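You operate a simulated robot arm through the tools that you are given. There is no shell and no other tool.

You run a simulated two-armed robot. Do the job below in one go: nothing can be reset, and whatever is moved stays where it is left.

TASK
Pull-test both welded strips; one that holds goes in the green tray, one that peels in the red.

The check looks at the end state, three seconds after you hand in, the way a careful person would. Anything else that was tipped, shoved, dropped, spilled or broken makes it a failure.

THE ROBOT
Two 7-joint arms with two-finger parallel grippers on one trunk that stands fixed in place. Base frame: the origin is at the foot of the trunk, x ahead of it, y to its left, z up; the work surface is at about z = 820. Units: mm, rad, N and s.
The left shoulder is at [80, 131, 947], the right one opposite. With the tool pointing down near the work surface each hand reaches from about 400 to 860 mm from the base axis, measured 20 degrees to its own side. Payload 1.57 kg a hand.
Tool frame (each hand has its own): the origin (TCP) lies between the finger pads and is the grasp point; the fingertips stand 30 mm ahead of it; z points along the fingers, y is the line along which they close. The gripper opens to 110 mm. The fingers are 24 mm wide and 12 mm thick; the gripper's body (48 by 112 mm) begins 78 mm behind the TCP.
Orientation is that of the tool frame in the base frame, as [roll, pitch, yaw] about the fixed x, y, z axes, in that order (R = Rz(yaw) Ry(pitch) Rx(roll)). With the fingers straight down and closing along the base's y, the tool's x points along the base's -x, its y along +y and its z along -z.

THE INTERFACE
- The arms move only by the tool servo_tool. It takes "left_commands", "right_commands" or both (then of equal length, played together; a hand with none holds still); each is a list that holds one entry, the list of rows, each a list of 7 numbers: the shift along the tool's x, y, z in mm, then the turn, a rotation vector about the tool's x, y, z in rad, then the closure, from 0 (fully open) to 1 (shut). In form: [[[x, y, z, rx, ry, rz, hand], ...]]. A call has 1 to 20 rows; each row shifts and turns the commanded pose from where the row before left it, along the tool's axes as they then stand. A row lasts 0.2 s, in which the tool goes at most 50 mm and 0.15 rad; a call with a longer step from one row to the next is refused whole, and so is a gripper value outside its range. A pose out of reach is approached as far as the arm can. The call stops where the force on the tool passes 90 N (or 10 N more than at its start, if that is more) or the arm is blocked; 0.2 s more then pass. Each finger travels about 108 mm/s and halts on what it meets, pressing with about 37 N; the grip force reading is that of the motor and also rises with nothing between the fingers. The clock runs only during rows and for 0.2 s after the last one: add rows that do not move to give the fingers time. It gives the time, the measured TCP pose, the force on the tool (base axes), the opening and the grip force at its end, in the units of the frame above (readings bear some noise), with the torque about the TCP (base axes, N m) and any sound that the robot's microphone picked up.
- Cameras (640 x 400 px; columns grow to the right, rows downward): "scene" is now at [-56.9, -17.3, 1426.7]; the picture's right is [-0.14, -0.99, 0.00], its down [-0.52, 0.08, -0.85] and it looks along [0.84, -0.12, -0.52] (base axes); focal length 308 px, centre (320, 200). "left" rides on the left gripper at [70, -16, -141] in its tool frame; the picture's right is [0.23, 0.97, 0.00], its down [-0.86, 0.20, -0.48] and it looks along [-0.47, 0.11, 0.88] (tool axes); focal length 222 px, centre (320, 200). "right" rides on the right gripper at [70, 16, -141] in its tool frame; the picture's right is [-0.23, 0.97, 0.00], its down [-0.86, -0.20, -0.48] and it looks along [-0.47, -0.11, 0.88] (tool axes); focal length 222 px, centre (320, 200). There is no depth. A picture from a camera that has moved, and an enlarged one, comes with that camera's place and axes in the base frame and with its lens. The place of the scene camera against the robot may be out by one fixed shift of up to 12 mm in any direction.
- grab_frame(camera): a new picture of that camera. The clock stands still meanwhile.
- pan_tilt(pan, tilt): turns the head with the scene camera to pan (to the left, within 1.902 rad either way) and tilt (down, from -0.506 to 1.204), counted from straight ahead of the robot. It gives what a move gives.
- inspect(camera, box): a new picture of the part [left, top, right, bottom] of that camera's present view, enlarged. The clock stands still meanwhile.
- job_done(): hands the job in; it is judged then, once.

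Places have to be worked out from the pictures, the camera data and where the tool is seen. Open the grippers and draw the arms clear of the work before you hand the job in, unless the task says otherwise.

The tools are called after "Emit:" as name(argument=value, ...) on one line, values as JSON. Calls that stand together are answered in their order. servo_tool: Moves the arms, as the interface text tells. Its arguments: {"type":"object","properties":{"left_commands":{"type":"array"},"right_commands":{"type":"array"}},"required":[]} The other tools are called the same way: pan_tilt (pan, tilt) turns the head that bears the scene camera; grab_frame (camera) takes a picture; inspect (camera, box) takes an enlarged picture of a part of a camera's view; job_done () hands the job in.

At the start:

```text
time: 0.0
left_tcp_pos: [491.0, 141.9, 1165.8]
left_ee_rot: [3.14, 0.001, 3.141]
left_wrist_force: [0.0, 0.6, -0.6]
left_torque: [0.04, 0.0, -0.01]
left_width: 109.8
left_finger_force: 0.0
right_tcp_pos: [595.2, -385.3, 1183.6]
right_ee_rot: [3.141, 0.0, 3.14]
right_wrist_force: [-0.1, -0.9, -0.4]
right_torque: [0.01, 0.01, 0.0]
right_width: 109.8
right_finger_force: 0.0
head pan, tilt: [-0.145, 0.552]
```

scene: 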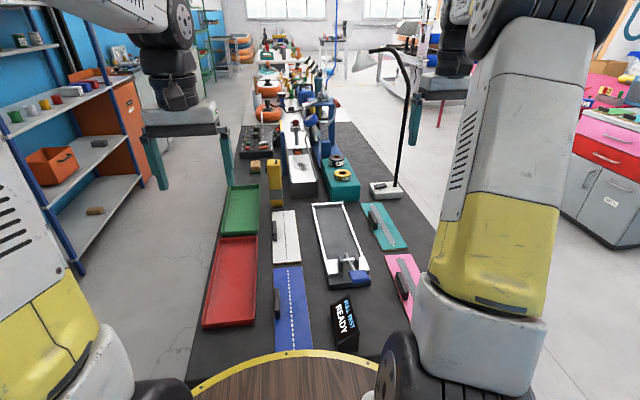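
right: 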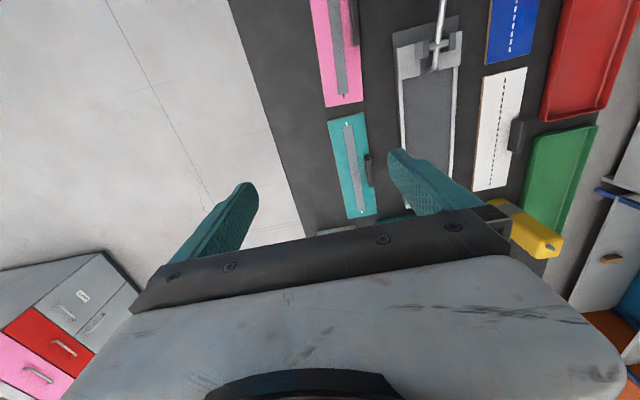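
left: 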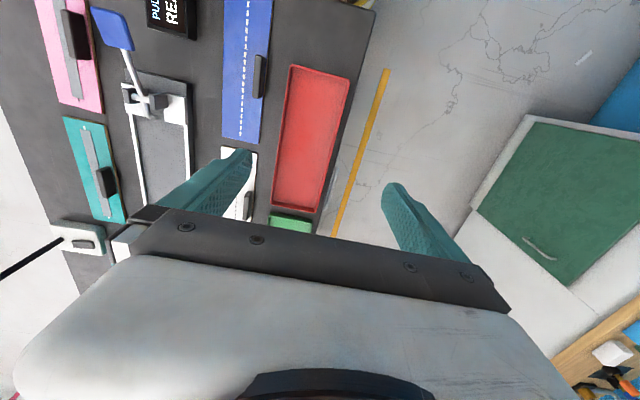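

I'll start by looking closely at the work area: the pull tester (white frame with a lever/clamp), the display, strips and trays.

Emit:
inspect(camera="scene", box=[190, 150, 450, 360])

Emit:
inspect(camera="left", box=[20, 0, 400, 240])

Emit:
inspect(camera="right", box=[290, 0, 640, 240])

```text
1.90 times, centred on (320, 255) of scene
camera zoom: at [-56.9, -17.3, 1426.7], right [-0.14, -0.99, 0.0], down [-0.52, 0.08, -0.85], along [0.84, -0.12, -0.52], focal length 587 px, centre (320, 95)
```

zoom: 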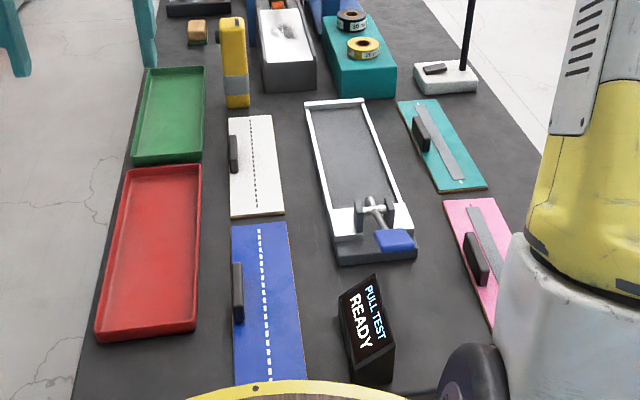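

```text
1.67 times, centred on (210, 120) of left
camera zoom: at [422.1, 125.1, 1307.5], right [-0.23, 0.97, 0.0], down [0.86, 0.2, 0.48], along [0.47, 0.11, -0.88], focal length 370 px, centre (503, 333)
```

zoom: 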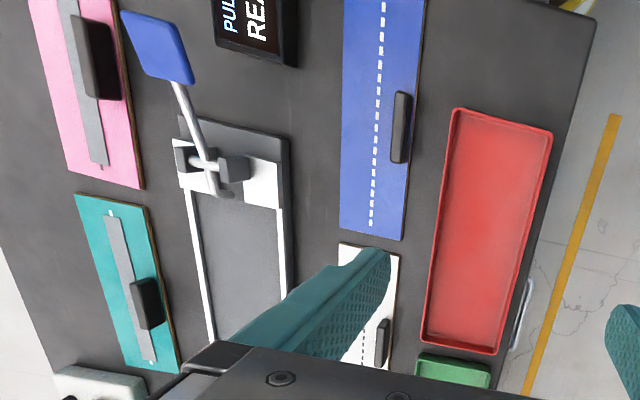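

```text
1.67 times, centred on (465, 120) of right
camera zoom: at [524.5, -368.5, 1324.0], right [0.23, 0.97, 0.0], down [0.85, -0.2, 0.48], along [0.47, -0.11, -0.88], focal length 370 px, centre (78, 333)
```

zoom: 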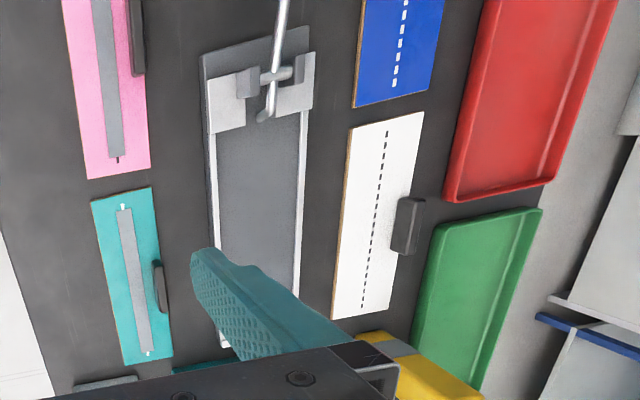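

The boards lie flat, each with a black block on it. I need finer detail of the tester's clamp, the display and the samples, so I zoom further.

Emit:
inspect(camera="scene", box=[305, 195, 385, 295])

Emit:
inspect(camera="scene", box=[350, 195, 430, 245])

Emit:
inspect(camera="left", box=[30, 0, 190, 100])

Emit:
inspect(camera="scene", box=[260, 200, 330, 350])

Emit:
inspect(camera="left", box=[50, 100, 210, 220])

Emit:
inspect(camera="right", box=[300, 0, 460, 220])

```text
4.00 times, centred on (345, 245) of scene
camera zoom: at [-56.9, -17.3, 1426.7], right [-0.14, -0.99, 0.0], down [-0.52, 0.08, -0.85], along [0.84, -0.12, -0.52], focal length 1233 px, centre (220, 20)
```

zoom: 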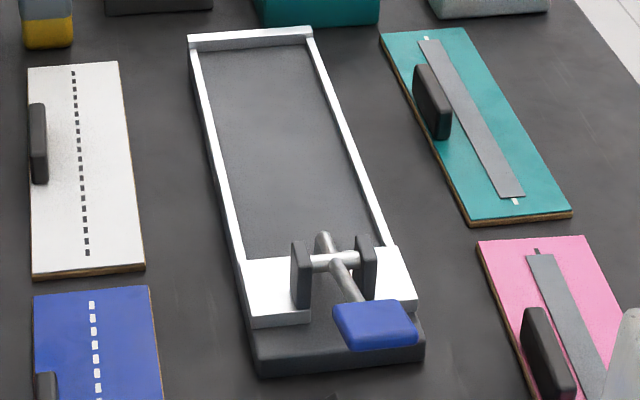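

```text
8.00 times, centred on (390, 220) of scene
camera zoom: at [-56.9, -17.3, 1426.7], right [-0.14, -0.99, 0.0], down [-0.52, 0.08, -0.85], along [0.84, -0.12, -0.52], focal length 2466 px, centre (-240, 40)
```

zoom: 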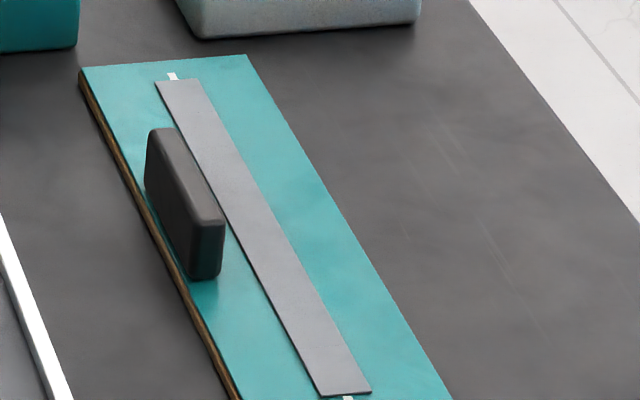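

```text
4.00 times, centred on (110, 50) of left
camera zoom: at [422.1, 125.1, 1307.5], right [-0.23, 0.97, 0.0], down [0.86, 0.2, 0.48], along [0.47, 0.11, -0.88], focal length 888 px, centre (1160, 800)
```

zoom: 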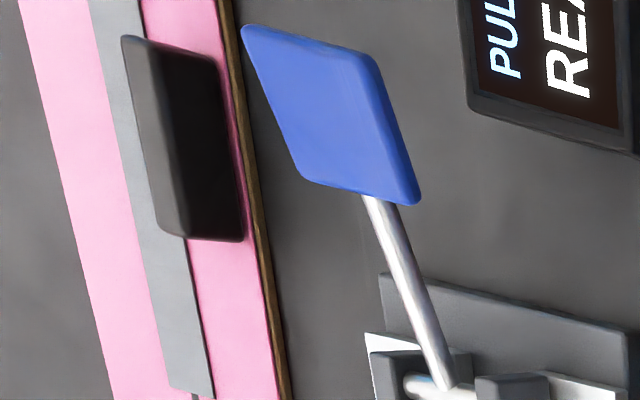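

```text
2.67 times, centred on (295, 275) of scene
camera zoom: at [-56.9, -17.3, 1426.7], right [-0.14, -0.99, 0.0], down [-0.52, 0.08, -0.85], along [0.84, -0.12, -0.52], focal length 822 px, centre (387, 0)
```

zoom: 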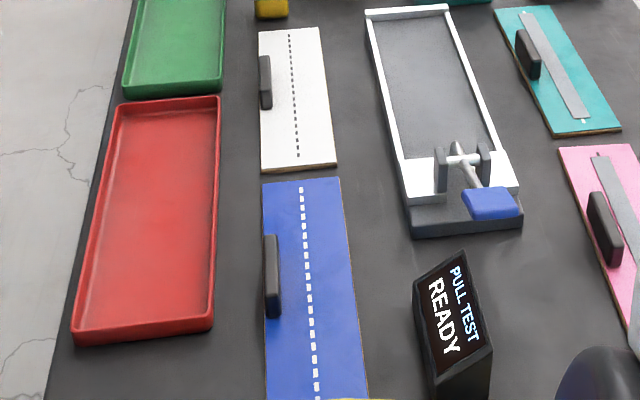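

```text
3.33 times, centred on (130, 160) of left
camera zoom: at [422.1, 125.1, 1307.5], right [-0.23, 0.97, 0.0], down [0.86, 0.2, 0.48], along [0.47, 0.11, -0.88], focal length 740 px, centre (953, 333)
```

zoom: 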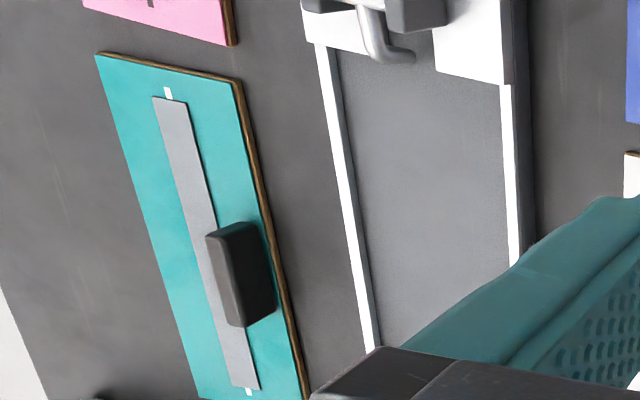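

```text
1.82 times, centred on (380, 110) of right
camera zoom: at [524.5, -368.5, 1324.0], right [0.23, 0.97, 0.0], down [0.85, -0.2, 0.48], along [0.47, -0.11, -0.88], focal length 404 px, centre (211, 364)
```

zoom: 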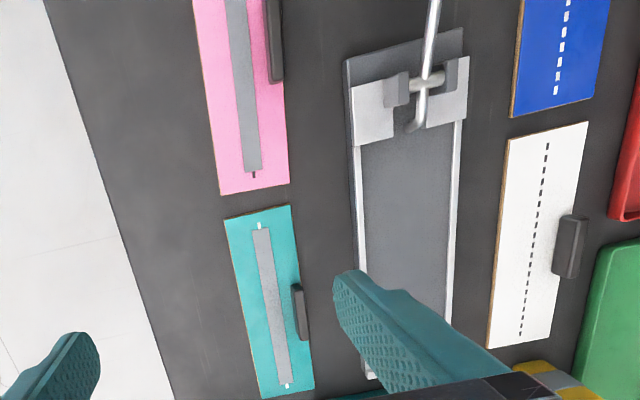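

The teal and pink boards carry the grey welded strips; the tester has a bed with rails, a hook on a lever with a blue pad (pad about [429,-177,912], pivot about [525,-181,874]). I bring the right hand above the tester to use its camera for a close look at the hook.

Emit:
servo_tool(right_commands=[[[-7.5, 32.5, 30, 0, 0, 0, 0], [-7.5, 32.5, 30, 0, 0, 0, 0], [-7.5, 32.5, 30, 0, 0, 0, 0], [-7.5, 32.5, 30, 0, 0, 0, 0], [-7.5, 32.5, 30, 0, 0, 0, 0], [-7.5, 32.5, 30, 0, 0, 0, 0], [0, 0, 0, 0, 0, 0, 0]]])

Emit:
grab_frame(camera="right")

Emit:
grab_frame(camera="scene")

```text
time: 1.6
left_tcp_pos: [492.1, 141.5, 1166.4]
left_ee_rot: [-3.141, -0.001, -3.141]
left_wrist_force: [0.3, 0.0, -0.3]
left_torque: [0.0, 0.02, -0.03]
left_width: 110.0
left_finger_force: 0.0
right_tcp_pos: [640.5, -188.5, 1004.3]
right_ee_rot: [3.142, 0.0, 3.14]
right_wrist_force: [0.0, -0.2, 0.6]
right_torque: [0.01, 0.01, 0.0]
right_width: 109.9
right_finger_force: 0.0
head pan, tilt: [-0.145, 0.552]
```

```text
taken
camera right: at [569.9, -171.6, 1145.4], right [0.23, 0.97, 0.0], down [0.85, -0.2, 0.48], along [0.47, -0.11, -0.88], focal length 222 px, centre (320, 200)
```

right: 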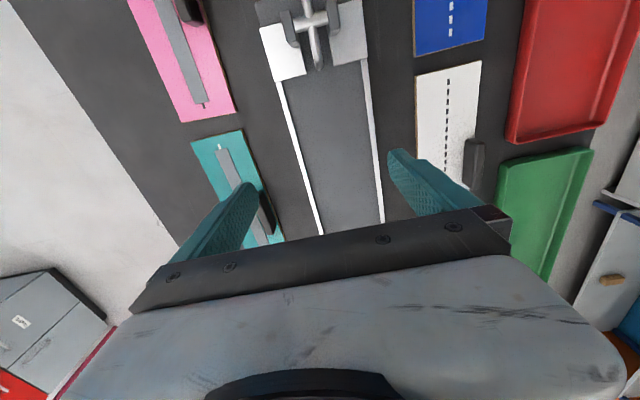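

```text
taken
```

scene: 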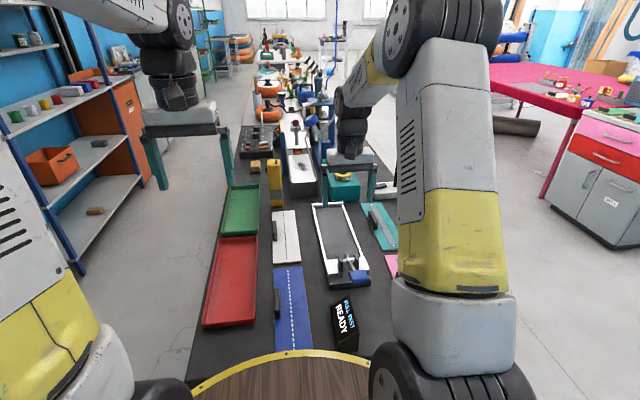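

The tester's hook is at the top of this view; I zoom in on it.

Emit:
inspect(camera="right", box=[250, 0, 378, 80])

Emit:
inspect(camera="right", box=[250, 0, 400, 240])

Emit:
inspect(camera="right", box=[120, 0, 290, 250])

Emit:
inspect(camera="scene", box=[300, 230, 390, 300])

```text
5.00 times, centred on (314, 40) of right
camera zoom: at [569.9, -171.6, 1145.4], right [0.23, 0.97, 0.0], down [0.85, -0.2, 0.48], along [0.47, -0.11, -0.88], focal length 1111 px, centre (350, 1000)
```

zoom: 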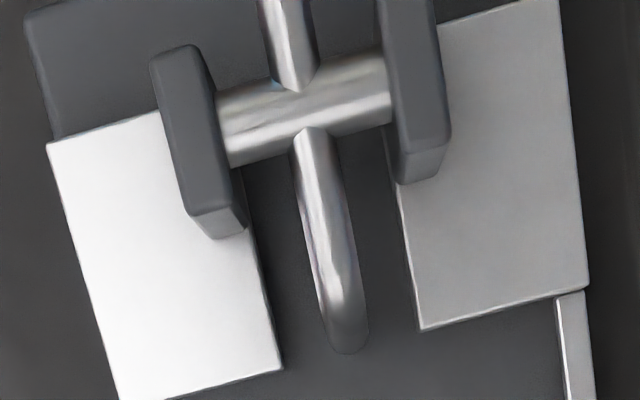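

```text
1.67 times, centred on (325, 120) of right
camera zoom: at [569.9, -171.6, 1145.4], right [0.23, 0.97, 0.0], down [0.85, -0.2, 0.48], along [0.47, -0.11, -0.88], focal length 370 px, centre (312, 333)
```

zoom: 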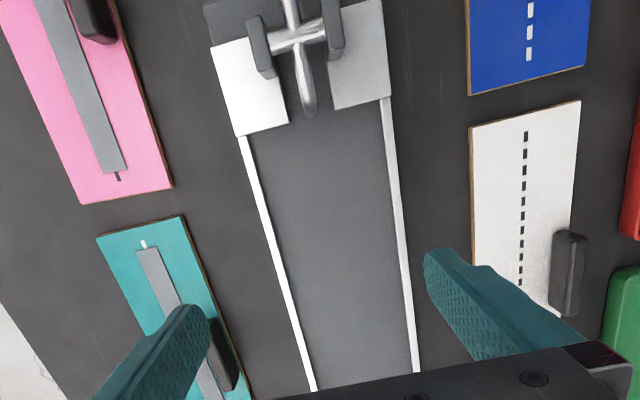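

```text
1.60 times, centred on (205, 125) of right
camera zoom: at [569.9, -171.6, 1145.4], right [0.23, 0.97, 0.0], down [0.85, -0.2, 0.48], along [0.47, -0.11, -0.88], focal length 355 px, centre (504, 320)
```

zoom: 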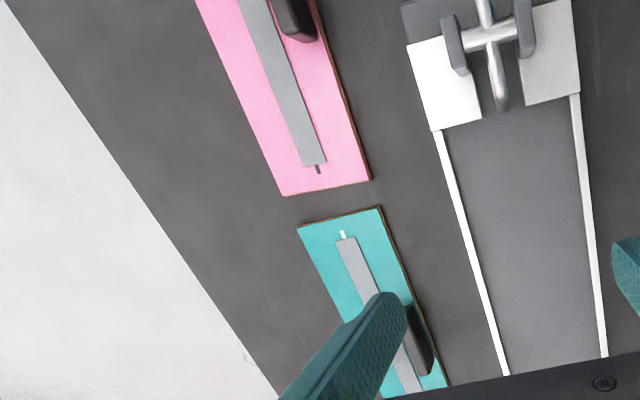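

```text
5.71 times, centred on (345, 265) of scene
camera zoom: at [-56.9, -17.2, 1426.7], right [-0.14, -0.99, 0.0], down [-0.52, 0.08, -0.85], along [0.84, -0.12, -0.52], focal length 1761 px, centre (177, -171)
```

zoom: 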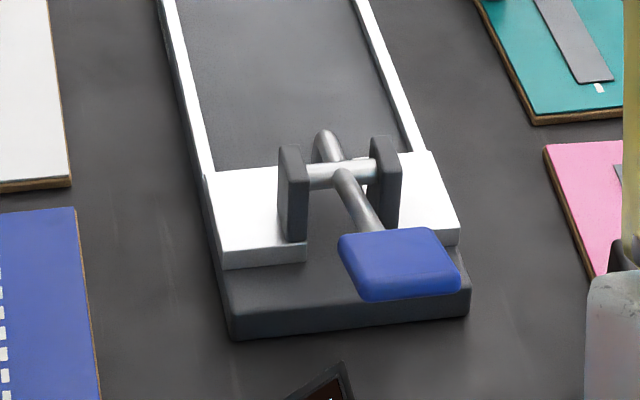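

The hook arm ends in a down-turned tip between two white hold-down plates. I want a side view to see whether the board slides under those plates, so I move the right hand to the tester's right side and turn it to look toward +y.

Emit:
servo_tool(right_commands=[[[16, -34, 15, 0, 0, 0, 0], [16, -34, 15, 0, 0, 0, 0], [16, -34, 15, 0, 0, 0, 0], [16, -34, 15, 0, 0, 0, 0], [16, -34, 15, 0, 0, 0, 0], [0, 0, 0, 0, 0, -0.1428, 0], [0, 0, 0, 0, 0, -0.1428, 0], [0, 0, 0, 0, 0, -0.1428, 0], [0, 0, 0, 0, 0, -0.1428, 0], [0, 0, 0, 0, 0, -0.1428, 0], [0, 0, 0, 0, 0, -0.1428, 0], [0, 0, 0, 0, 0, -0.1428, 0], [0, 0, 0, 0, 0, -0.1428, 0], [0, 0, 0, 0, 0, -0.1428, 0], [0, 0, 0, 0, 0, -0.1428, 0], [0, 0, 0, 0, 0, -0.1428, 0]]])

Emit:
grab_frame(camera="right")

```text
time: 5.0
left_tcp_pos: [490.9, 141.3, 1166.8]
left_ee_rot: [-3.141, 0.0, -3.141]
left_wrist_force: [-0.4, -1.4, -0.3]
left_torque: [0.0, 0.0, 0.03]
left_width: 109.9
left_finger_force: 0.2
right_tcp_pos: [560.2, -360.1, 927.8]
right_ee_rot: [3.142, 0.0, -1.571]
right_wrist_force: [-0.7, -0.5, -0.5]
right_torque: [-0.02, 0.02, 0.0]
right_width: 109.7
right_finger_force: 0.2
head pan, tilt: [-0.145, 0.552]
```

```text
taken
camera right: at [542.7, -429.0, 1069.4], right [-0.97, 0.23, 0.0], down [0.2, 0.86, 0.48], along [0.11, 0.47, -0.88], focal length 222 px, centre (320, 200)
```

right: 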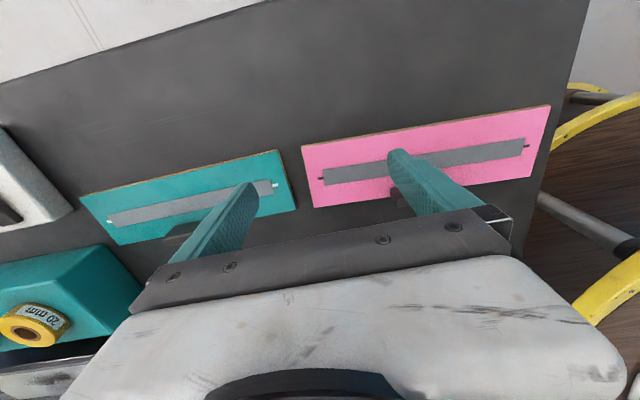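

Good overhead view: teal board centre is about [733,-334.5] and aligned with x, pink about [452,-322] turned about -4°; both are roughly 258x78 with the strip on the centre line. Now I tilt the hand to look sideways at the tester.

Emit:
servo_tool(right_commands=[[[0, 0, 0, 0, -0.13, 0, 0], [0, 0, 0, 0, -0.13, 0, 0], [0, 0, 0, 0, -0.13, 0, 0], [0, 0, 0, 0, -0.13, 0, 0], [0, 0, 0, 0, -0.13, 0, 0], [0, 0, 0, 0, 0, 0, 0]]])

Emit:
grab_frame(camera="right")

```text
time: 6.4
left_tcp_pos: [490.3, 141.0, 1166.1]
left_ee_rot: [3.141, 0.001, 3.139]
left_wrist_force: [-0.1, 0.8, -0.2]
left_torque: [0.01, 0.02, -0.02]
left_width: 109.9
left_finger_force: 0.0
right_tcp_pos: [560.0, -361.3, 929.0]
right_ee_rot: [-3.139, 0.65, -1.571]
right_wrist_force: [0.0, -0.2, 0.3]
right_torque: [0.01, 0.0, 0.0]
right_width: 109.9
right_finger_force: 0.2
head pan, tilt: [-0.145, 0.552]
```

```text
taken
camera right: at [542.4, -501.1, 998.6], right [-0.97, 0.18, 0.14], down [0.2, 0.39, 0.9], along [0.11, 0.9, -0.42], focal length 222 px, centre (320, 200)
```

right: 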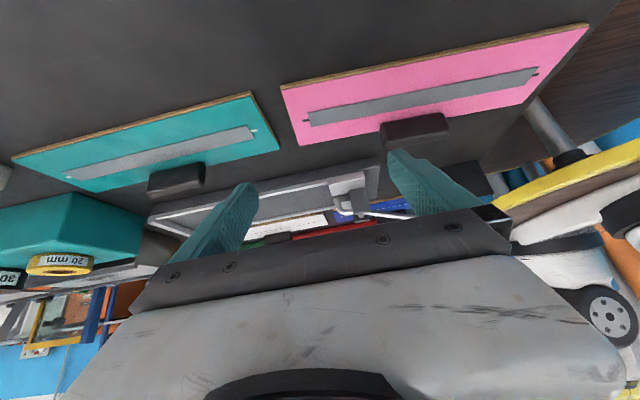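

The image is upside-down (picture down = base up); the tester's side is visible around (270-400, 165-230). Zooming there.

Emit:
inspect(camera="right", box=[300, 160, 412, 230])

Emit:
inspect(camera="right", box=[240, 60, 480, 210])

Emit:
inspect(camera="right", box=[0, 80, 300, 240])

```text
5.71 times, centred on (356, 195) of right
camera zoom: at [542.4, -501.1, 998.6], right [-0.97, 0.18, 0.14], down [0.2, 0.39, 0.9], along [0.11, 0.9, -0.42], focal length 1269 px, centre (114, 229)
```

zoom: 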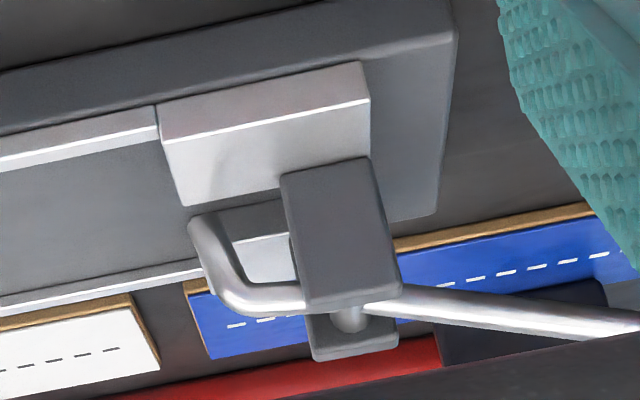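

```text
2.67 times, centred on (360, 135) of right
camera zoom: at [542.4, -501.1, 998.6], right [-0.97, 0.18, 0.14], down [0.2, 0.39, 0.9], along [0.11, 0.9, -0.42], focal length 592 px, centre (213, 373)
```

zoom: 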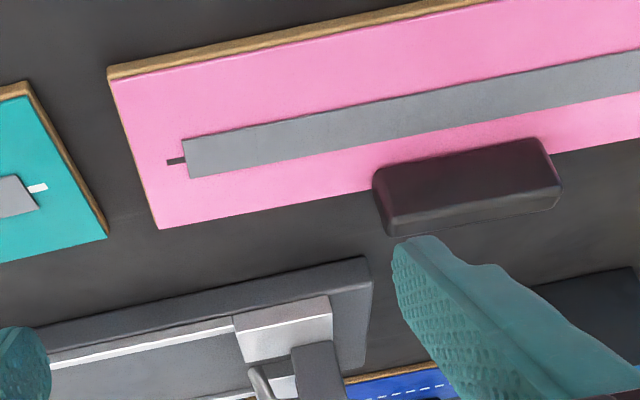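

```text
2.13 times, centred on (150, 160) of right
camera zoom: at [542.4, -501.1, 998.6], right [-0.97, 0.18, 0.14], down [0.2, 0.39, 0.9], along [0.11, 0.9, -0.42], focal length 474 px, centre (683, 285)
```

zoom: 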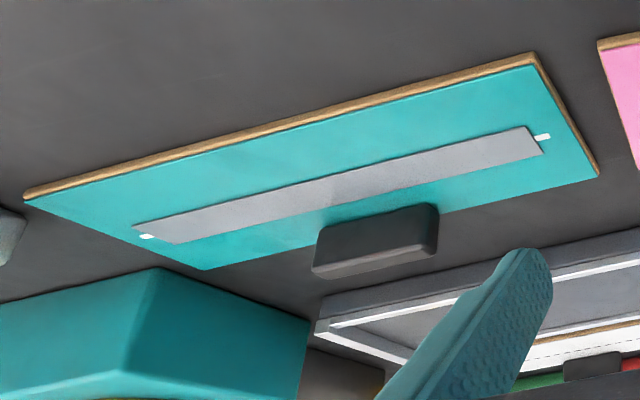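

The blocks' outer faces look solid down to the base; I need to see their far faces for a slot. I untilt, move over the bed and turn the wrist another 90° so the camera looks back toward the robot from the far side.

Emit:
servo_tool(right_commands=[[[0, 0, 0, 0, 0.13, 0, 0], [0, 0, 0, 0, 0.13, 0, 0], [0, 0, 0, 0, 0.13, 0, 0], [0, 0, 0, 0, 0.13, 0, 0], [0, 0, 0, 0, 0.13, 0, 0], [0, 0, -20, 0, 0, 0, 0], [-36, -24, -10, 0, 0, 0, 0], [-36, -24, -10, 0, 0, 0, 0], [-36, -24, -10, 0, 0, 0, 0], [-36, -24, -10, 0, 0, 0, 0], [-36, -24, -10, 0, 0, 0, 0], [0, 0, 0, 0, 0, 0, 0]]])

Emit:
servo_tool(right_commands=[[[0, 0, 0, 0, 0, -0.1428, 0], [0, 0, 0, 0, 0, -0.1428, 0], [0, 0, 0, 0, 0, -0.1428, 0], [0, 0, 0, 0, 0, -0.1428, 0], [0, 0, 0, 0, 0, -0.1428, 0], [0, 0, 0, 0, 0, -0.1428, 0], [0, 0, 0, 0, 0, -0.1428, 0], [0, 0, 0, 0, 0, -0.1428, 0], [0, 0, 0, 0, 0, -0.1428, 0], [0, 0, 0, 0, 0, -0.1428, 0], [0, 0, 0, 0, 0, -0.1428, 0], [0, 0, 0, 0, 0, 0, 0]]])

Emit:
grab_frame(camera="right")

```text
time: 9.0
left_tcp_pos: [491.9, 142.5, 1166.7]
left_ee_rot: [3.141, -0.001, -3.141]
left_wrist_force: [0.2, 0.1, -0.5]
left_torque: [0.0, -0.01, -0.01]
left_width: 109.9
left_finger_force: 0.1
right_tcp_pos: [680.0, -176.4, 999.3]
right_ee_rot: [-3.141, 0.0, -1.573]
right_wrist_force: [0.9, 0.3, 0.8]
right_torque: [0.0, 0.0, -0.03]
right_width: 109.9
right_finger_force: 0.1
head pan, tilt: [-0.145, 0.552]
```

```text
time: 11.6
left_tcp_pos: [491.1, 141.8, 1166.4]
left_ee_rot: [-3.141, 0.0, -3.14]
left_wrist_force: [0.0, -0.1, 0.2]
left_torque: [-0.01, 0.01, 0.01]
left_width: 110.0
left_finger_force: 0.0
right_tcp_pos: [681.9, -181.2, 998.4]
right_ee_rot: [-3.141, 0.0, 0.001]
right_wrist_force: [0.0, 0.1, 0.9]
right_torque: [0.02, 0.04, -0.01]
right_width: 110.1
right_finger_force: 0.0
head pan, tilt: [-0.145, 0.552]
```

```text
taken
camera right: at [749.8, -195.9, 1138.8], right [-0.23, -0.97, 0.0], down [-0.86, 0.2, 0.48], along [-0.47, 0.11, -0.88], focal length 222 px, centre (320, 200)
```

right: 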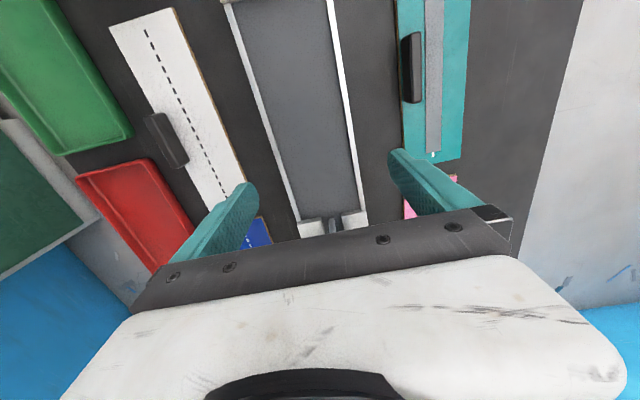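

The wrist flips fine. The block faces are just at the gripper edge, so I tilt the hand by 0.5 rad to bring them into view.

Emit:
servo_tool(right_commands=[[[0, 0, 0, 0, -0.125, 0, 0], [0, 0, 0, 0, -0.125, 0, 0], [0, 0, 0, 0, -0.125, 0, 0], [0, 0, 0, 0, -0.125, 0, 0], [0, 0, 0, 0, 0, 0, 0]]])

Emit:
grab_frame(camera="right")

```text
time: 12.8
left_tcp_pos: [492.2, 141.6, 1166.2]
left_ee_rot: [-3.141, 0.0, -3.14]
left_wrist_force: [0.4, 0.4, 0.4]
left_torque: [0.01, 0.0, -0.01]
left_width: 109.9
left_finger_force: 0.0
right_tcp_pos: [679.7, -179.4, 997.5]
right_ee_rot: [-3.14, 0.501, -0.003]
right_wrist_force: [-0.1, 0.2, 0.5]
right_torque: [-0.01, 0.0, 0.03]
right_width: 110.0
right_finger_force: 0.0
head pan, tilt: [-0.145, 0.552]
```

```text
taken
camera right: at [808.5, -195.4, 1088.0], right [-0.2, -0.97, 0.11], down [-0.52, 0.2, 0.83], along [-0.83, 0.11, -0.55], focal length 222 px, centre (320, 200)
```

right: 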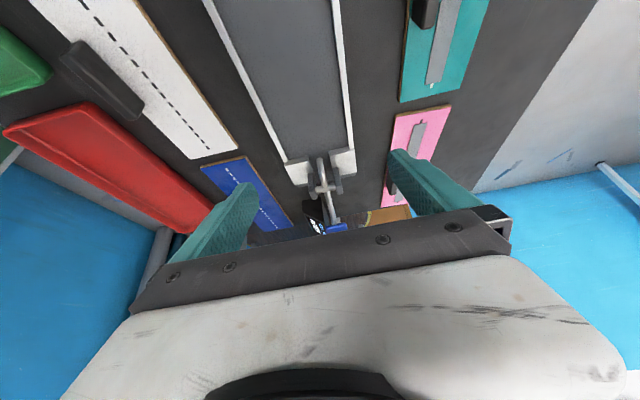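

Emit:
inspect(camera="right", box=[276, 130, 372, 190])

Emit:
inspect(camera="right", box=[270, 130, 374, 240])

Emit:
inspect(camera="right", box=[190, 0, 510, 210])

```text
6.67 times, centred on (324, 160) of right
camera zoom: at [808.5, -195.4, 1088.0], right [-0.2, -0.97, 0.11], down [-0.52, 0.2, 0.83], along [-0.83, 0.11, -0.55], focal length 1481 px, centre (293, 467)
```

zoom: 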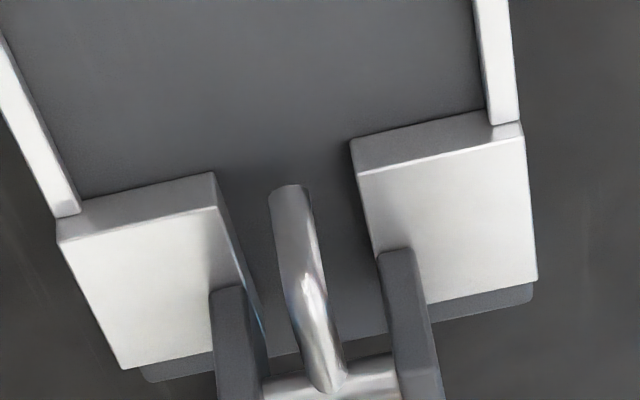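

```text
3.64 times, centred on (322, 185) of right
camera zoom: at [808.5, -195.4, 1088.0], right [-0.2, -0.97, 0.11], down [-0.52, 0.2, 0.83], along [-0.83, 0.11, -0.55], focal length 808 px, centre (313, 254)
```

zoom: 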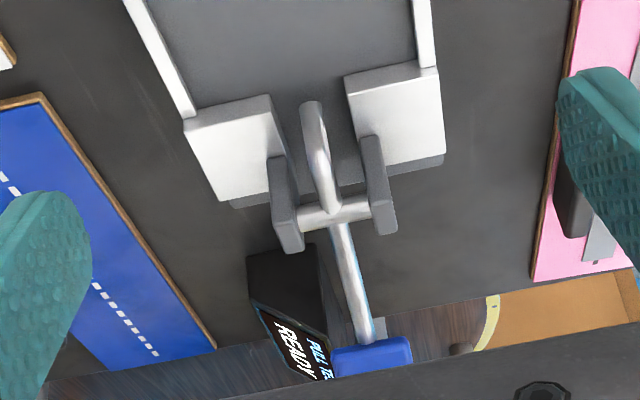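

```text
1.90 times, centred on (350, 105) of right
camera zoom: at [808.5, -195.4, 1088.0], right [-0.2, -0.97, 0.11], down [-0.52, 0.2, 0.83], along [-0.83, 0.11, -0.55], focal length 423 px, centre (263, 381)
```

zoom: 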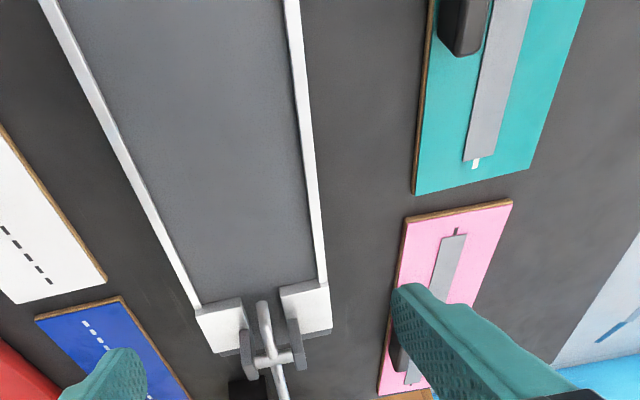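

The blocks are solid end stops about 10 mm above the bed, and the hook tip comes down between them at about [560,-170,846]. So the board lies in the bed between the rails, near end against the blocks. I return the right wrist to its normal yaw and move over the teal board to locate its handle.

Emit:
servo_tool(right_commands=[[[0, 0, 0, 0, 0.125, 0, 0], [0, 0, 0, 0, 0.125, 0, 0], [0, 0, 0, 0, 0.125, 0, 0], [0, 0, 0, 0, 0.125, 0, 0], [0, 0, 0, 0, 0, 0.1428, 0], [0, 0, 0, 0, 0, 0.1428, 0], [0, 0, 0, 0, 0, 0.1428, 0], [0, 0, 0, 0, 0, 0.1428, 0], [0, 0, 0, 0, 0, 0.1428, 0], [0, 0, 0, 0, 0, 0.1428, 0], [0, 0, 0, 0, 0, 0.1428, 0], [0, 0, 0, 0, 0, 0.1428, 0], [0, 0, 0, 0, 0, 0.1428, 0], [0, 0, 0, 0, 0, 0.1428, 0], [0, 0, 0, 0, 0, 0.1428, 0]]])

Emit:
servo_tool(right_commands=[[[0, 0, 0, 0, 0, 0.1428, 0], [0, 0, 0, 0, 0, 0.1428, 0], [0, 0, 0, 0, 0, 0.1428, 0], [0, 0, 0, 0, 0, 0.1428, 0], [0, 0, 0, 0, 0, 0.1428, 0], [0, 0, 0, 0, 0, 0.1428, 0], [0, 0, 0, 0, 0, 0.1428, 0], [0, 0, 0, 0, 0, 0.1428, 0], [0, 0, 0, 0, 0, 0.1428, 0], [0, 0, 0, 0, 0, 0.1428, 0], [0, 0, 0, 0, 0, 0.1428, 0], [-15, -38, 0, 0, 0, 0, 0], [-15, -38, 0, 0, 0, 0, 0], [-15, -38, 0, 0, 0, 0, 0], [-15, -38, 0, 0, 0, 0, 0], [0, 0, 0, 0, 0, 0, 0]]])

Emit:
grab_frame(camera="right")

Emit:
grab_frame(camera="scene")

```text
time: 16.0
left_tcp_pos: [491.3, 142.5, 1166.4]
left_ee_rot: [3.141, -0.001, 3.141]
left_wrist_force: [-0.2, -0.3, -0.6]
left_torque: [0.0, 0.02, -0.03]
left_width: 109.9
left_finger_force: 0.1
right_tcp_pos: [680.0, -180.7, 998.7]
right_ee_rot: [-3.14, -0.002, -1.575]
right_wrist_force: [-0.2, -0.1, 1.1]
right_torque: [0.0, 0.01, 0.01]
right_width: 110.0
right_finger_force: 0.1
head pan, tilt: [-0.145, 0.552]
```

```text
time: 19.4
left_tcp_pos: [491.0, 142.7, 1166.1]
left_ee_rot: [3.142, 0.0, 3.139]
left_wrist_force: [-0.6, 0.4, 0.2]
left_torque: [-0.01, -0.01, -0.03]
left_width: 109.9
left_finger_force: 0.0
right_tcp_pos: [742.0, -335.1, 996.7]
right_ee_rot: [3.141, -0.001, -3.14]
right_wrist_force: [0.4, 0.0, 0.0]
right_torque: [-0.01, 0.02, 0.01]
right_width: 110.0
right_finger_force: 0.0
head pan, tilt: [-0.145, 0.552]
```

```text
taken
camera right: at [671.8, -319.3, 1137.4], right [0.23, 0.97, 0.0], down [0.85, -0.2, 0.48], along [0.47, -0.11, -0.88], focal length 222 px, centre (320, 200)
```

right: 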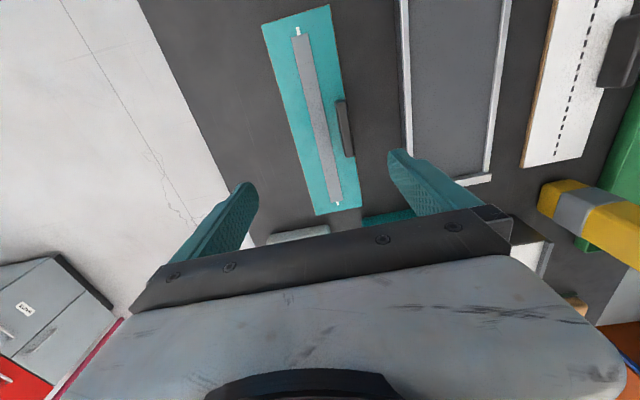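

```text
taken
```

scene: 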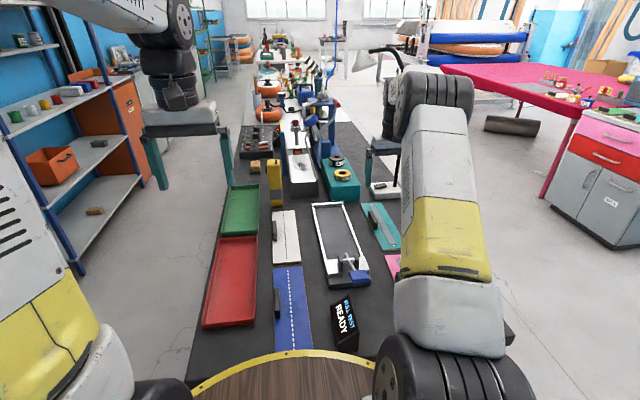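

Emit:
inspect(camera="right", box=[250, 0, 400, 225])

Emit:
inspect(camera="right", box=[310, 85, 374, 170])

Emit:
inspect(camera="right", box=[380, 0, 520, 200])

```text
1.78 times, centred on (325, 112) of right
camera zoom: at [671.8, -319.3, 1137.4], right [0.23, 0.97, 0.0], down [0.85, -0.2, 0.48], along [0.47, -0.11, -0.88], focal length 395 px, centre (311, 356)
```

zoom: 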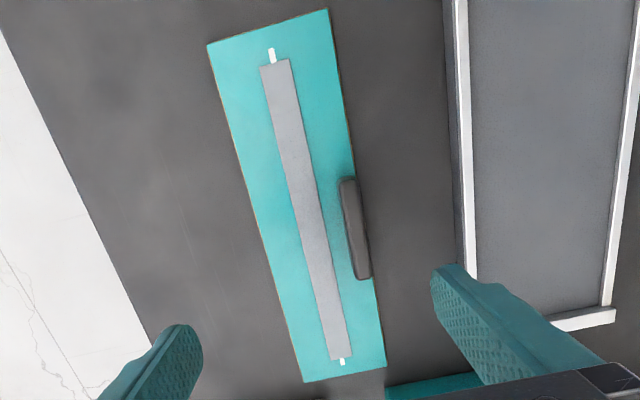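

```text
4.71 times, centred on (342, 128) of right
camera zoom: at [671.8, -319.3, 1137.4], right [0.23, 0.97, 0.0], down [0.85, -0.2, 0.48], along [0.47, -0.11, -0.88], focal length 1045 px, centre (216, 541)
```

zoom: 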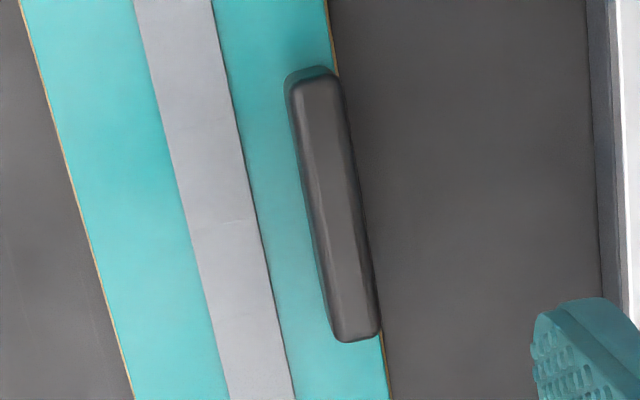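

```text
2.00 times, centred on (450, 100) of right
camera zoom: at [671.8, -319.3, 1137.4], right [0.23, 0.97, 0.0], down [0.85, -0.2, 0.48], along [0.47, -0.11, -0.88], focal length 444 px, centre (60, 400)
```

zoom: 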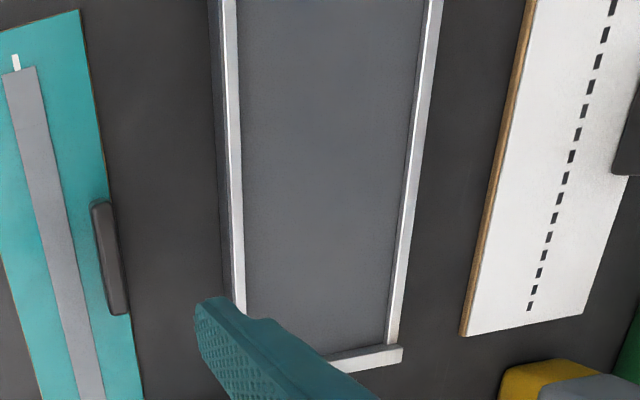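

Teal board spans x 607–862, y -370…-295; its handle is about 65 x 14 x 25 mm centred near [736,-301] with top at z≈853. The bed's inside is x 562–838, y -216…-121 (centre y≈-168.5). I move above the handle with fingers half closed and check alignment.

Emit:
servo_tool(right_commands=[[[3, 17, 38, 0, 0, 0, 0.5], [3, 17, 38, 0, 0, 0, 0.7], [0, 0, 0, 0, 0, 0, 0.7], [0, 0, 0, 0, 0, 0, 0.7]]])

Emit:
grab_frame(camera="right")

Emit:
inspect(camera="right", box=[260, 80, 390, 215])

```text
time: 20.4
left_tcp_pos: [491.9, 141.2, 1166.7]
left_ee_rot: [-3.142, 0.001, -3.14]
left_wrist_force: [0.4, -1.0, -0.1]
left_torque: [-0.01, 0.04, -0.02]
left_width: 110.1
left_finger_force: 0.1
right_tcp_pos: [733.8, -297.2, 920.3]
right_ee_rot: [-3.14, 0.001, -3.141]
right_wrist_force: [0.1, 0.4, 0.2]
right_torque: [0.05, -0.02, 0.03]
right_width: 32.9
right_finger_force: 0.1
head pan, tilt: [-0.145, 0.552]
```

```text
taken
camera right: at [664.4, -280.9, 1061.6], right [0.23, 0.97, 0.0], down [0.85, -0.2, 0.48], along [0.47, -0.11, -0.88], focal length 222 px, centre (320, 200)
```

right: 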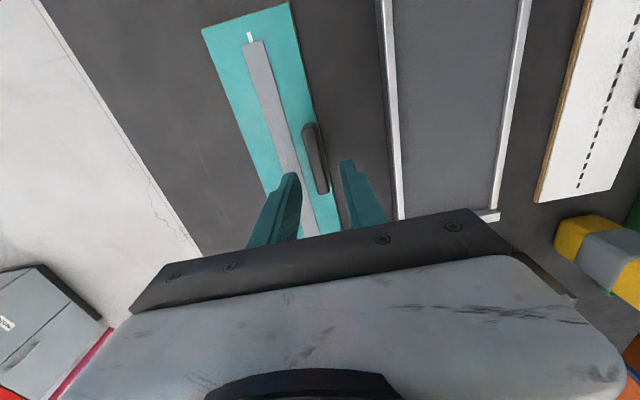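

```text
2.96 times, centred on (325, 148) of right
camera zoom: at [664.4, -280.9, 1061.6], right [0.23, 0.97, 0.0], down [0.85, -0.2, 0.48], along [0.47, -0.11, -0.88], focal length 658 px, centre (305, 356)
```

zoom: 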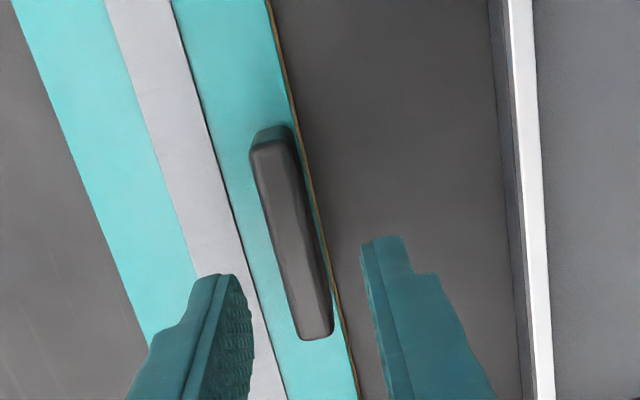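

Handle centre computes to about [735,-300.5]; TCP is commanded at about [734,-298.3]. I correct y by -2, lower to z≈865 (tips above the strip) and close.

Emit:
servo_tool(right_commands=[[[0, -2.2, 27, 0, 0, 0, 0.72], [0, 0, 20, 0, 0, 0, 0.72], [0, 0, 11, 0, 0, 0, 0.72], [0, 0, 0, 0, 0, 0, 0.72]]])

Emit:
inspect(camera="right", box=[230, 80, 430, 225])

```text
time: 21.4
left_tcp_pos: [492.0, 142.2, 1165.9]
left_ee_rot: [-3.141, 0.001, -3.141]
left_wrist_force: [-0.1, -0.6, 0.0]
left_torque: [0.03, 0.0, 0.01]
left_width: 110.0
left_finger_force: 0.1
right_tcp_pos: [735.4, -300.5, 865.6]
right_ee_rot: [3.141, -0.001, 3.14]
right_wrist_force: [-0.2, -0.7, -0.7]
right_torque: [-0.01, 0.0, 0.01]
right_width: 30.9
right_finger_force: 0.1
head pan, tilt: [-0.145, 0.552]
```

```text
2.76 times, centred on (330, 152) of right
camera zoom: at [664.2, -282.7, 1004.8], right [0.23, 0.97, 0.0], down [0.85, -0.2, 0.48], along [0.47, -0.11, -0.88], focal length 613 px, centre (292, 331)
```

zoom: 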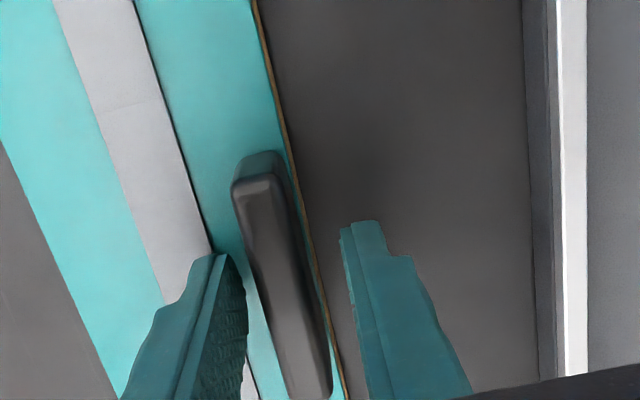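

The fingers straddle the handle without contact. I close the grip.

Emit:
servo_tool(right_commands=[[[0, 0, 0, 0, 0, 0, 0.85], [0, 0, 0, 0, 0, 0, 1], [0, 0, 0, 0, 0, 0, 1], [0, 0, 0, 0, 0, 0, 1]]])

Emit:
inspect(camera="right", box=[230, 80, 430, 225])

```text
time: 22.4
left_tcp_pos: [490.4, 143.1, 1166.8]
left_ee_rot: [3.141, 0.0, 3.142]
left_wrist_force: [0.0, 0.0, -0.4]
left_torque: [-0.02, 0.01, -0.04]
left_width: 110.0
left_finger_force: 0.2
right_tcp_pos: [733.9, -300.9, 864.7]
right_ee_rot: [3.141, -0.001, 3.14]
right_wrist_force: [-0.3, 0.2, -0.1]
right_torque: [0.02, 0.02, 0.06]
right_width: 13.3
right_finger_force: 30.4
head pan, tilt: [-0.145, 0.552]
```

```text
2.76 times, centred on (330, 152) of right
camera zoom: at [664.2, -282.7, 1005.2], right [0.23, 0.97, 0.0], down [0.85, -0.2, 0.48], along [0.47, -0.11, -0.88], focal length 613 px, centre (292, 331)
```

zoom: 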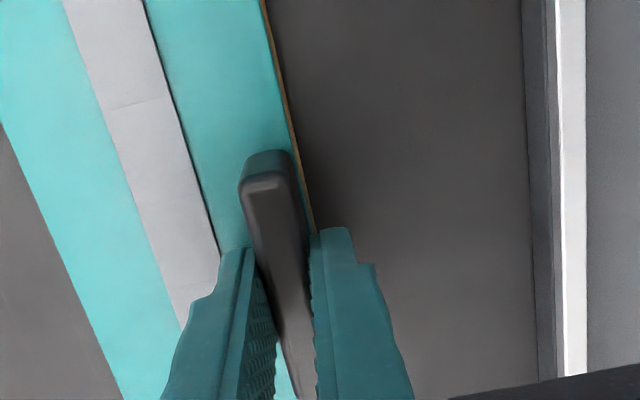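

Gripped at 13.3 mm. I lift straight up slowly and check the readings.

Emit:
servo_tool(right_commands=[[[0, 0, -5, 0, 0, 0, 1], [0, 0, -10, 0, 0, 0, 1], [0, 0, -20, 0, 0, 0, 1], [0, 0, -25, 0, 0, 0, 1], [0, 0, 0, 0, 0, 0, 1], [0, 0, 0, 0, 0, 0, 1]]])

Emit:
grab_frame(camera="right")

Emit:
inspect(camera="scene", box=[300, 150, 430, 300])

```text
time: 23.8
left_tcp_pos: [492.4, 141.7, 1166.8]
left_ee_rot: [3.141, 0.001, -3.141]
left_wrist_force: [0.1, 0.5, 0.6]
left_torque: [-0.05, -0.01, -0.01]
left_width: 110.3
left_finger_force: 0.0
right_tcp_pos: [734.2, -298.0, 922.9]
right_ee_rot: [-3.141, -0.002, 3.141]
right_wrist_force: [0.1, -0.5, -0.3]
right_torque: [0.01, -0.01, -0.03]
right_width: 0.2
right_finger_force: 21.2
head pan, tilt: [-0.145, 0.552]
```

```text
taken
camera right: at [664.7, -282.0, 1064.0], right [0.23, 0.97, 0.0], down [0.85, -0.2, 0.48], along [0.47, -0.11, -0.88], focal length 222 px, centre (320, 200)
```

right: 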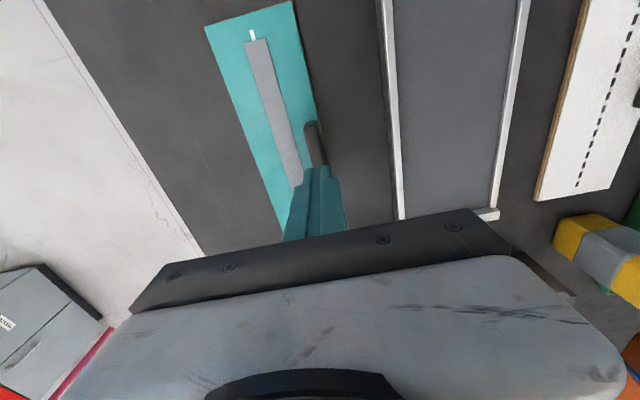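

```text
2.67 times, centred on (365, 225) of scene
camera zoom: at [-56.9, -17.3, 1426.7], right [-0.14, -0.99, 0.0], down [-0.52, 0.08, -0.85], along [0.84, -0.12, -0.52], focal length 822 px, centre (200, 133)
```

zoom: 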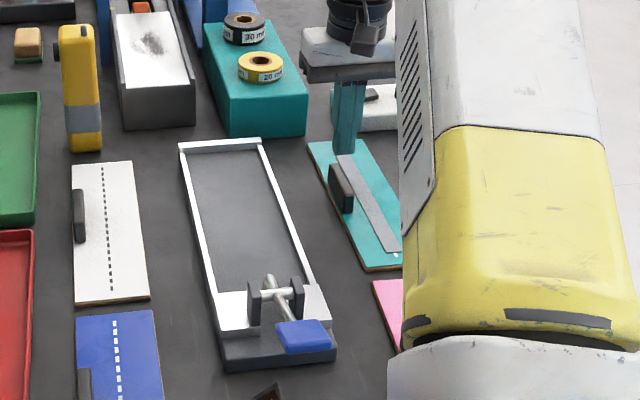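

The handle slipped out (width 0.2) — the board stayed put on the table. I reopen, look again at the handle's exact place, and will grip deeper this time.

Emit:
servo_tool(right_commands=[[[0, 0, 0, 0, 0, 0, 0.72], [0, 0, 0, 0, 0, 0, 0.72], [0, 0, 0, 0, 0, 0, 0.72]]])

Emit:
inspect(camera="right", box=[260, 80, 390, 215])

Emit:
inspect(camera="right", box=[190, 0, 340, 230])

Emit:
inspect(camera="scene", box=[355, 195, 405, 255])

```text
time: 24.6
left_tcp_pos: [491.5, 140.9, 1167.5]
left_ee_rot: [-3.14, 0.0, 3.141]
left_wrist_force: [-0.6, -0.4, -0.5]
left_torque: [-0.01, 0.03, 0.0]
left_width: 109.9
left_finger_force: 0.0
right_tcp_pos: [734.7, -299.8, 922.7]
right_ee_rot: [3.14, 0.0, -3.141]
right_wrist_force: [-0.5, -0.2, -0.1]
right_torque: [0.01, 0.0, 0.01]
right_width: 30.9
right_finger_force: 0.1
head pan, tilt: [-0.145, 0.552]
```

```text
2.96 times, centred on (325, 148) of right
camera zoom: at [664.7, -282.0, 1063.8], right [0.23, 0.97, 0.0], down [0.85, -0.2, 0.48], along [0.47, -0.11, -0.88], focal length 658 px, centre (305, 356)
```

zoom: 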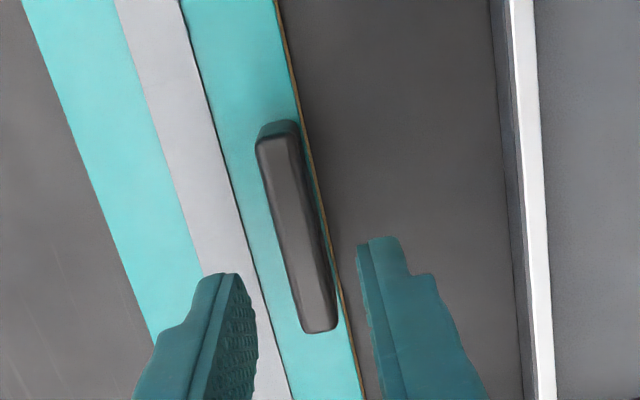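

```text
1.74 times, centred on (265, 115) of right
camera zoom: at [664.7, -282.0, 1063.8], right [0.23, 0.97, 0.0], down [0.85, -0.2, 0.48], along [0.47, -0.11, -0.88], focal length 386 px, centre (416, 348)
```

zoom: 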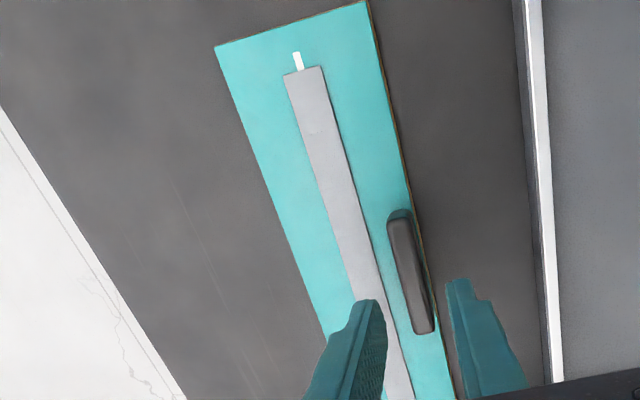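

```text
6.67 times, centred on (380, 225) of scene
camera zoom: at [-56.9, -17.3, 1426.7], right [-0.14, -0.99, 0.0], down [-0.52, 0.08, -0.85], along [0.84, -0.12, -0.52], focal length 2055 px, centre (-80, 33)
```

zoom: 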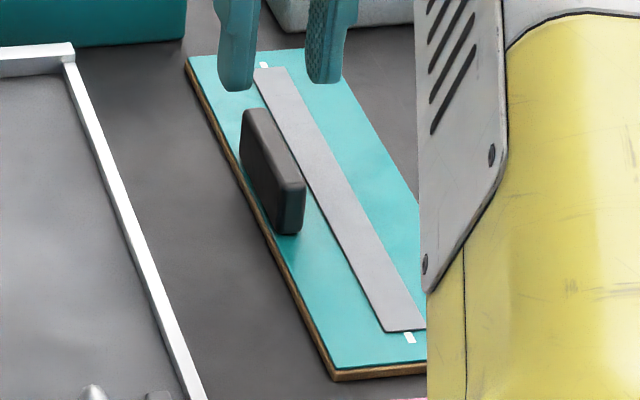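

Handle is centred about [734,-299.6], unchanged. I descend to just above strip height, narrow the fingers to about 18 mm, then go down further in small steps to find the board surface.

Emit:
servo_tool(right_commands=[[[0, 0.5, 30, 0, 0, 0, 0.74], [0, 0, 20, 0, 0, 0, 0.76], [0, 0, 7, 0, 0, 0, 0.8], [0, 0, 0, 0, 0, 0, 0.83], [0, 0, 2, 0, 0, 0, 0.83], [0, 0, 1, 0, 0, 0, 0.83]]])

```text
time: 26.0
left_tcp_pos: [491.9, 142.3, 1166.9]
left_ee_rot: [3.141, 0.0, 3.141]
left_wrist_force: [1.0, 0.9, 0.0]
left_torque: [-0.01, 0.02, 0.0]
left_width: 110.0
left_finger_force: 0.1
right_tcp_pos: [733.9, -299.9, 865.5]
right_ee_rot: [-3.141, 0.0, 3.141]
right_wrist_force: [0.4, 0.5, -0.7]
right_torque: [0.02, 0.04, -0.02]
right_width: 18.4
right_finger_force: 0.1
head pan, tilt: [-0.145, 0.552]
```

No contact yet at z≈864. I continue down in small steps, watching the vertical force.

Emit:
servo_tool(right_commands=[[[0, 0, 1.5, 0, 0, 0, 0.83], [0, 0, 1.5, 0, 0, 0, 0.83]]])

Emit:
inspect(camera="scene", box=[355, 195, 405, 255])

```text
time: 26.6
left_tcp_pos: [492.3, 141.4, 1165.7]
left_ee_rot: [-3.141, -0.001, 3.14]
left_wrist_force: [-0.5, 0.4, 0.2]
left_torque: [-0.03, -0.01, 0.01]
left_width: 110.0
left_finger_force: 0.0
right_tcp_pos: [735.4, -301.0, 862.0]
right_ee_rot: [3.14, 0.0, 3.139]
right_wrist_force: [0.7, 0.1, 0.4]
right_torque: [0.0, 0.04, 0.02]
right_width: 18.7
right_finger_force: 0.1
head pan, tilt: [-0.145, 0.552]
```

```text
6.67 times, centred on (380, 225) of scene
camera zoom: at [-56.9, -17.3, 1426.7], right [-0.14, -0.99, 0.0], down [-0.52, 0.08, -0.85], along [0.84, -0.12, -0.52], focal length 2055 px, centre (-80, 33)
```

zoom: 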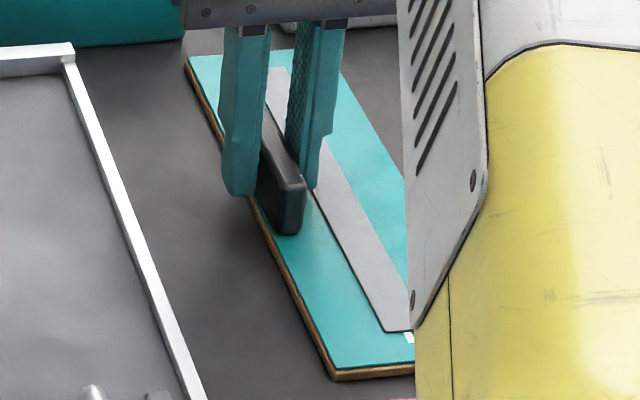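

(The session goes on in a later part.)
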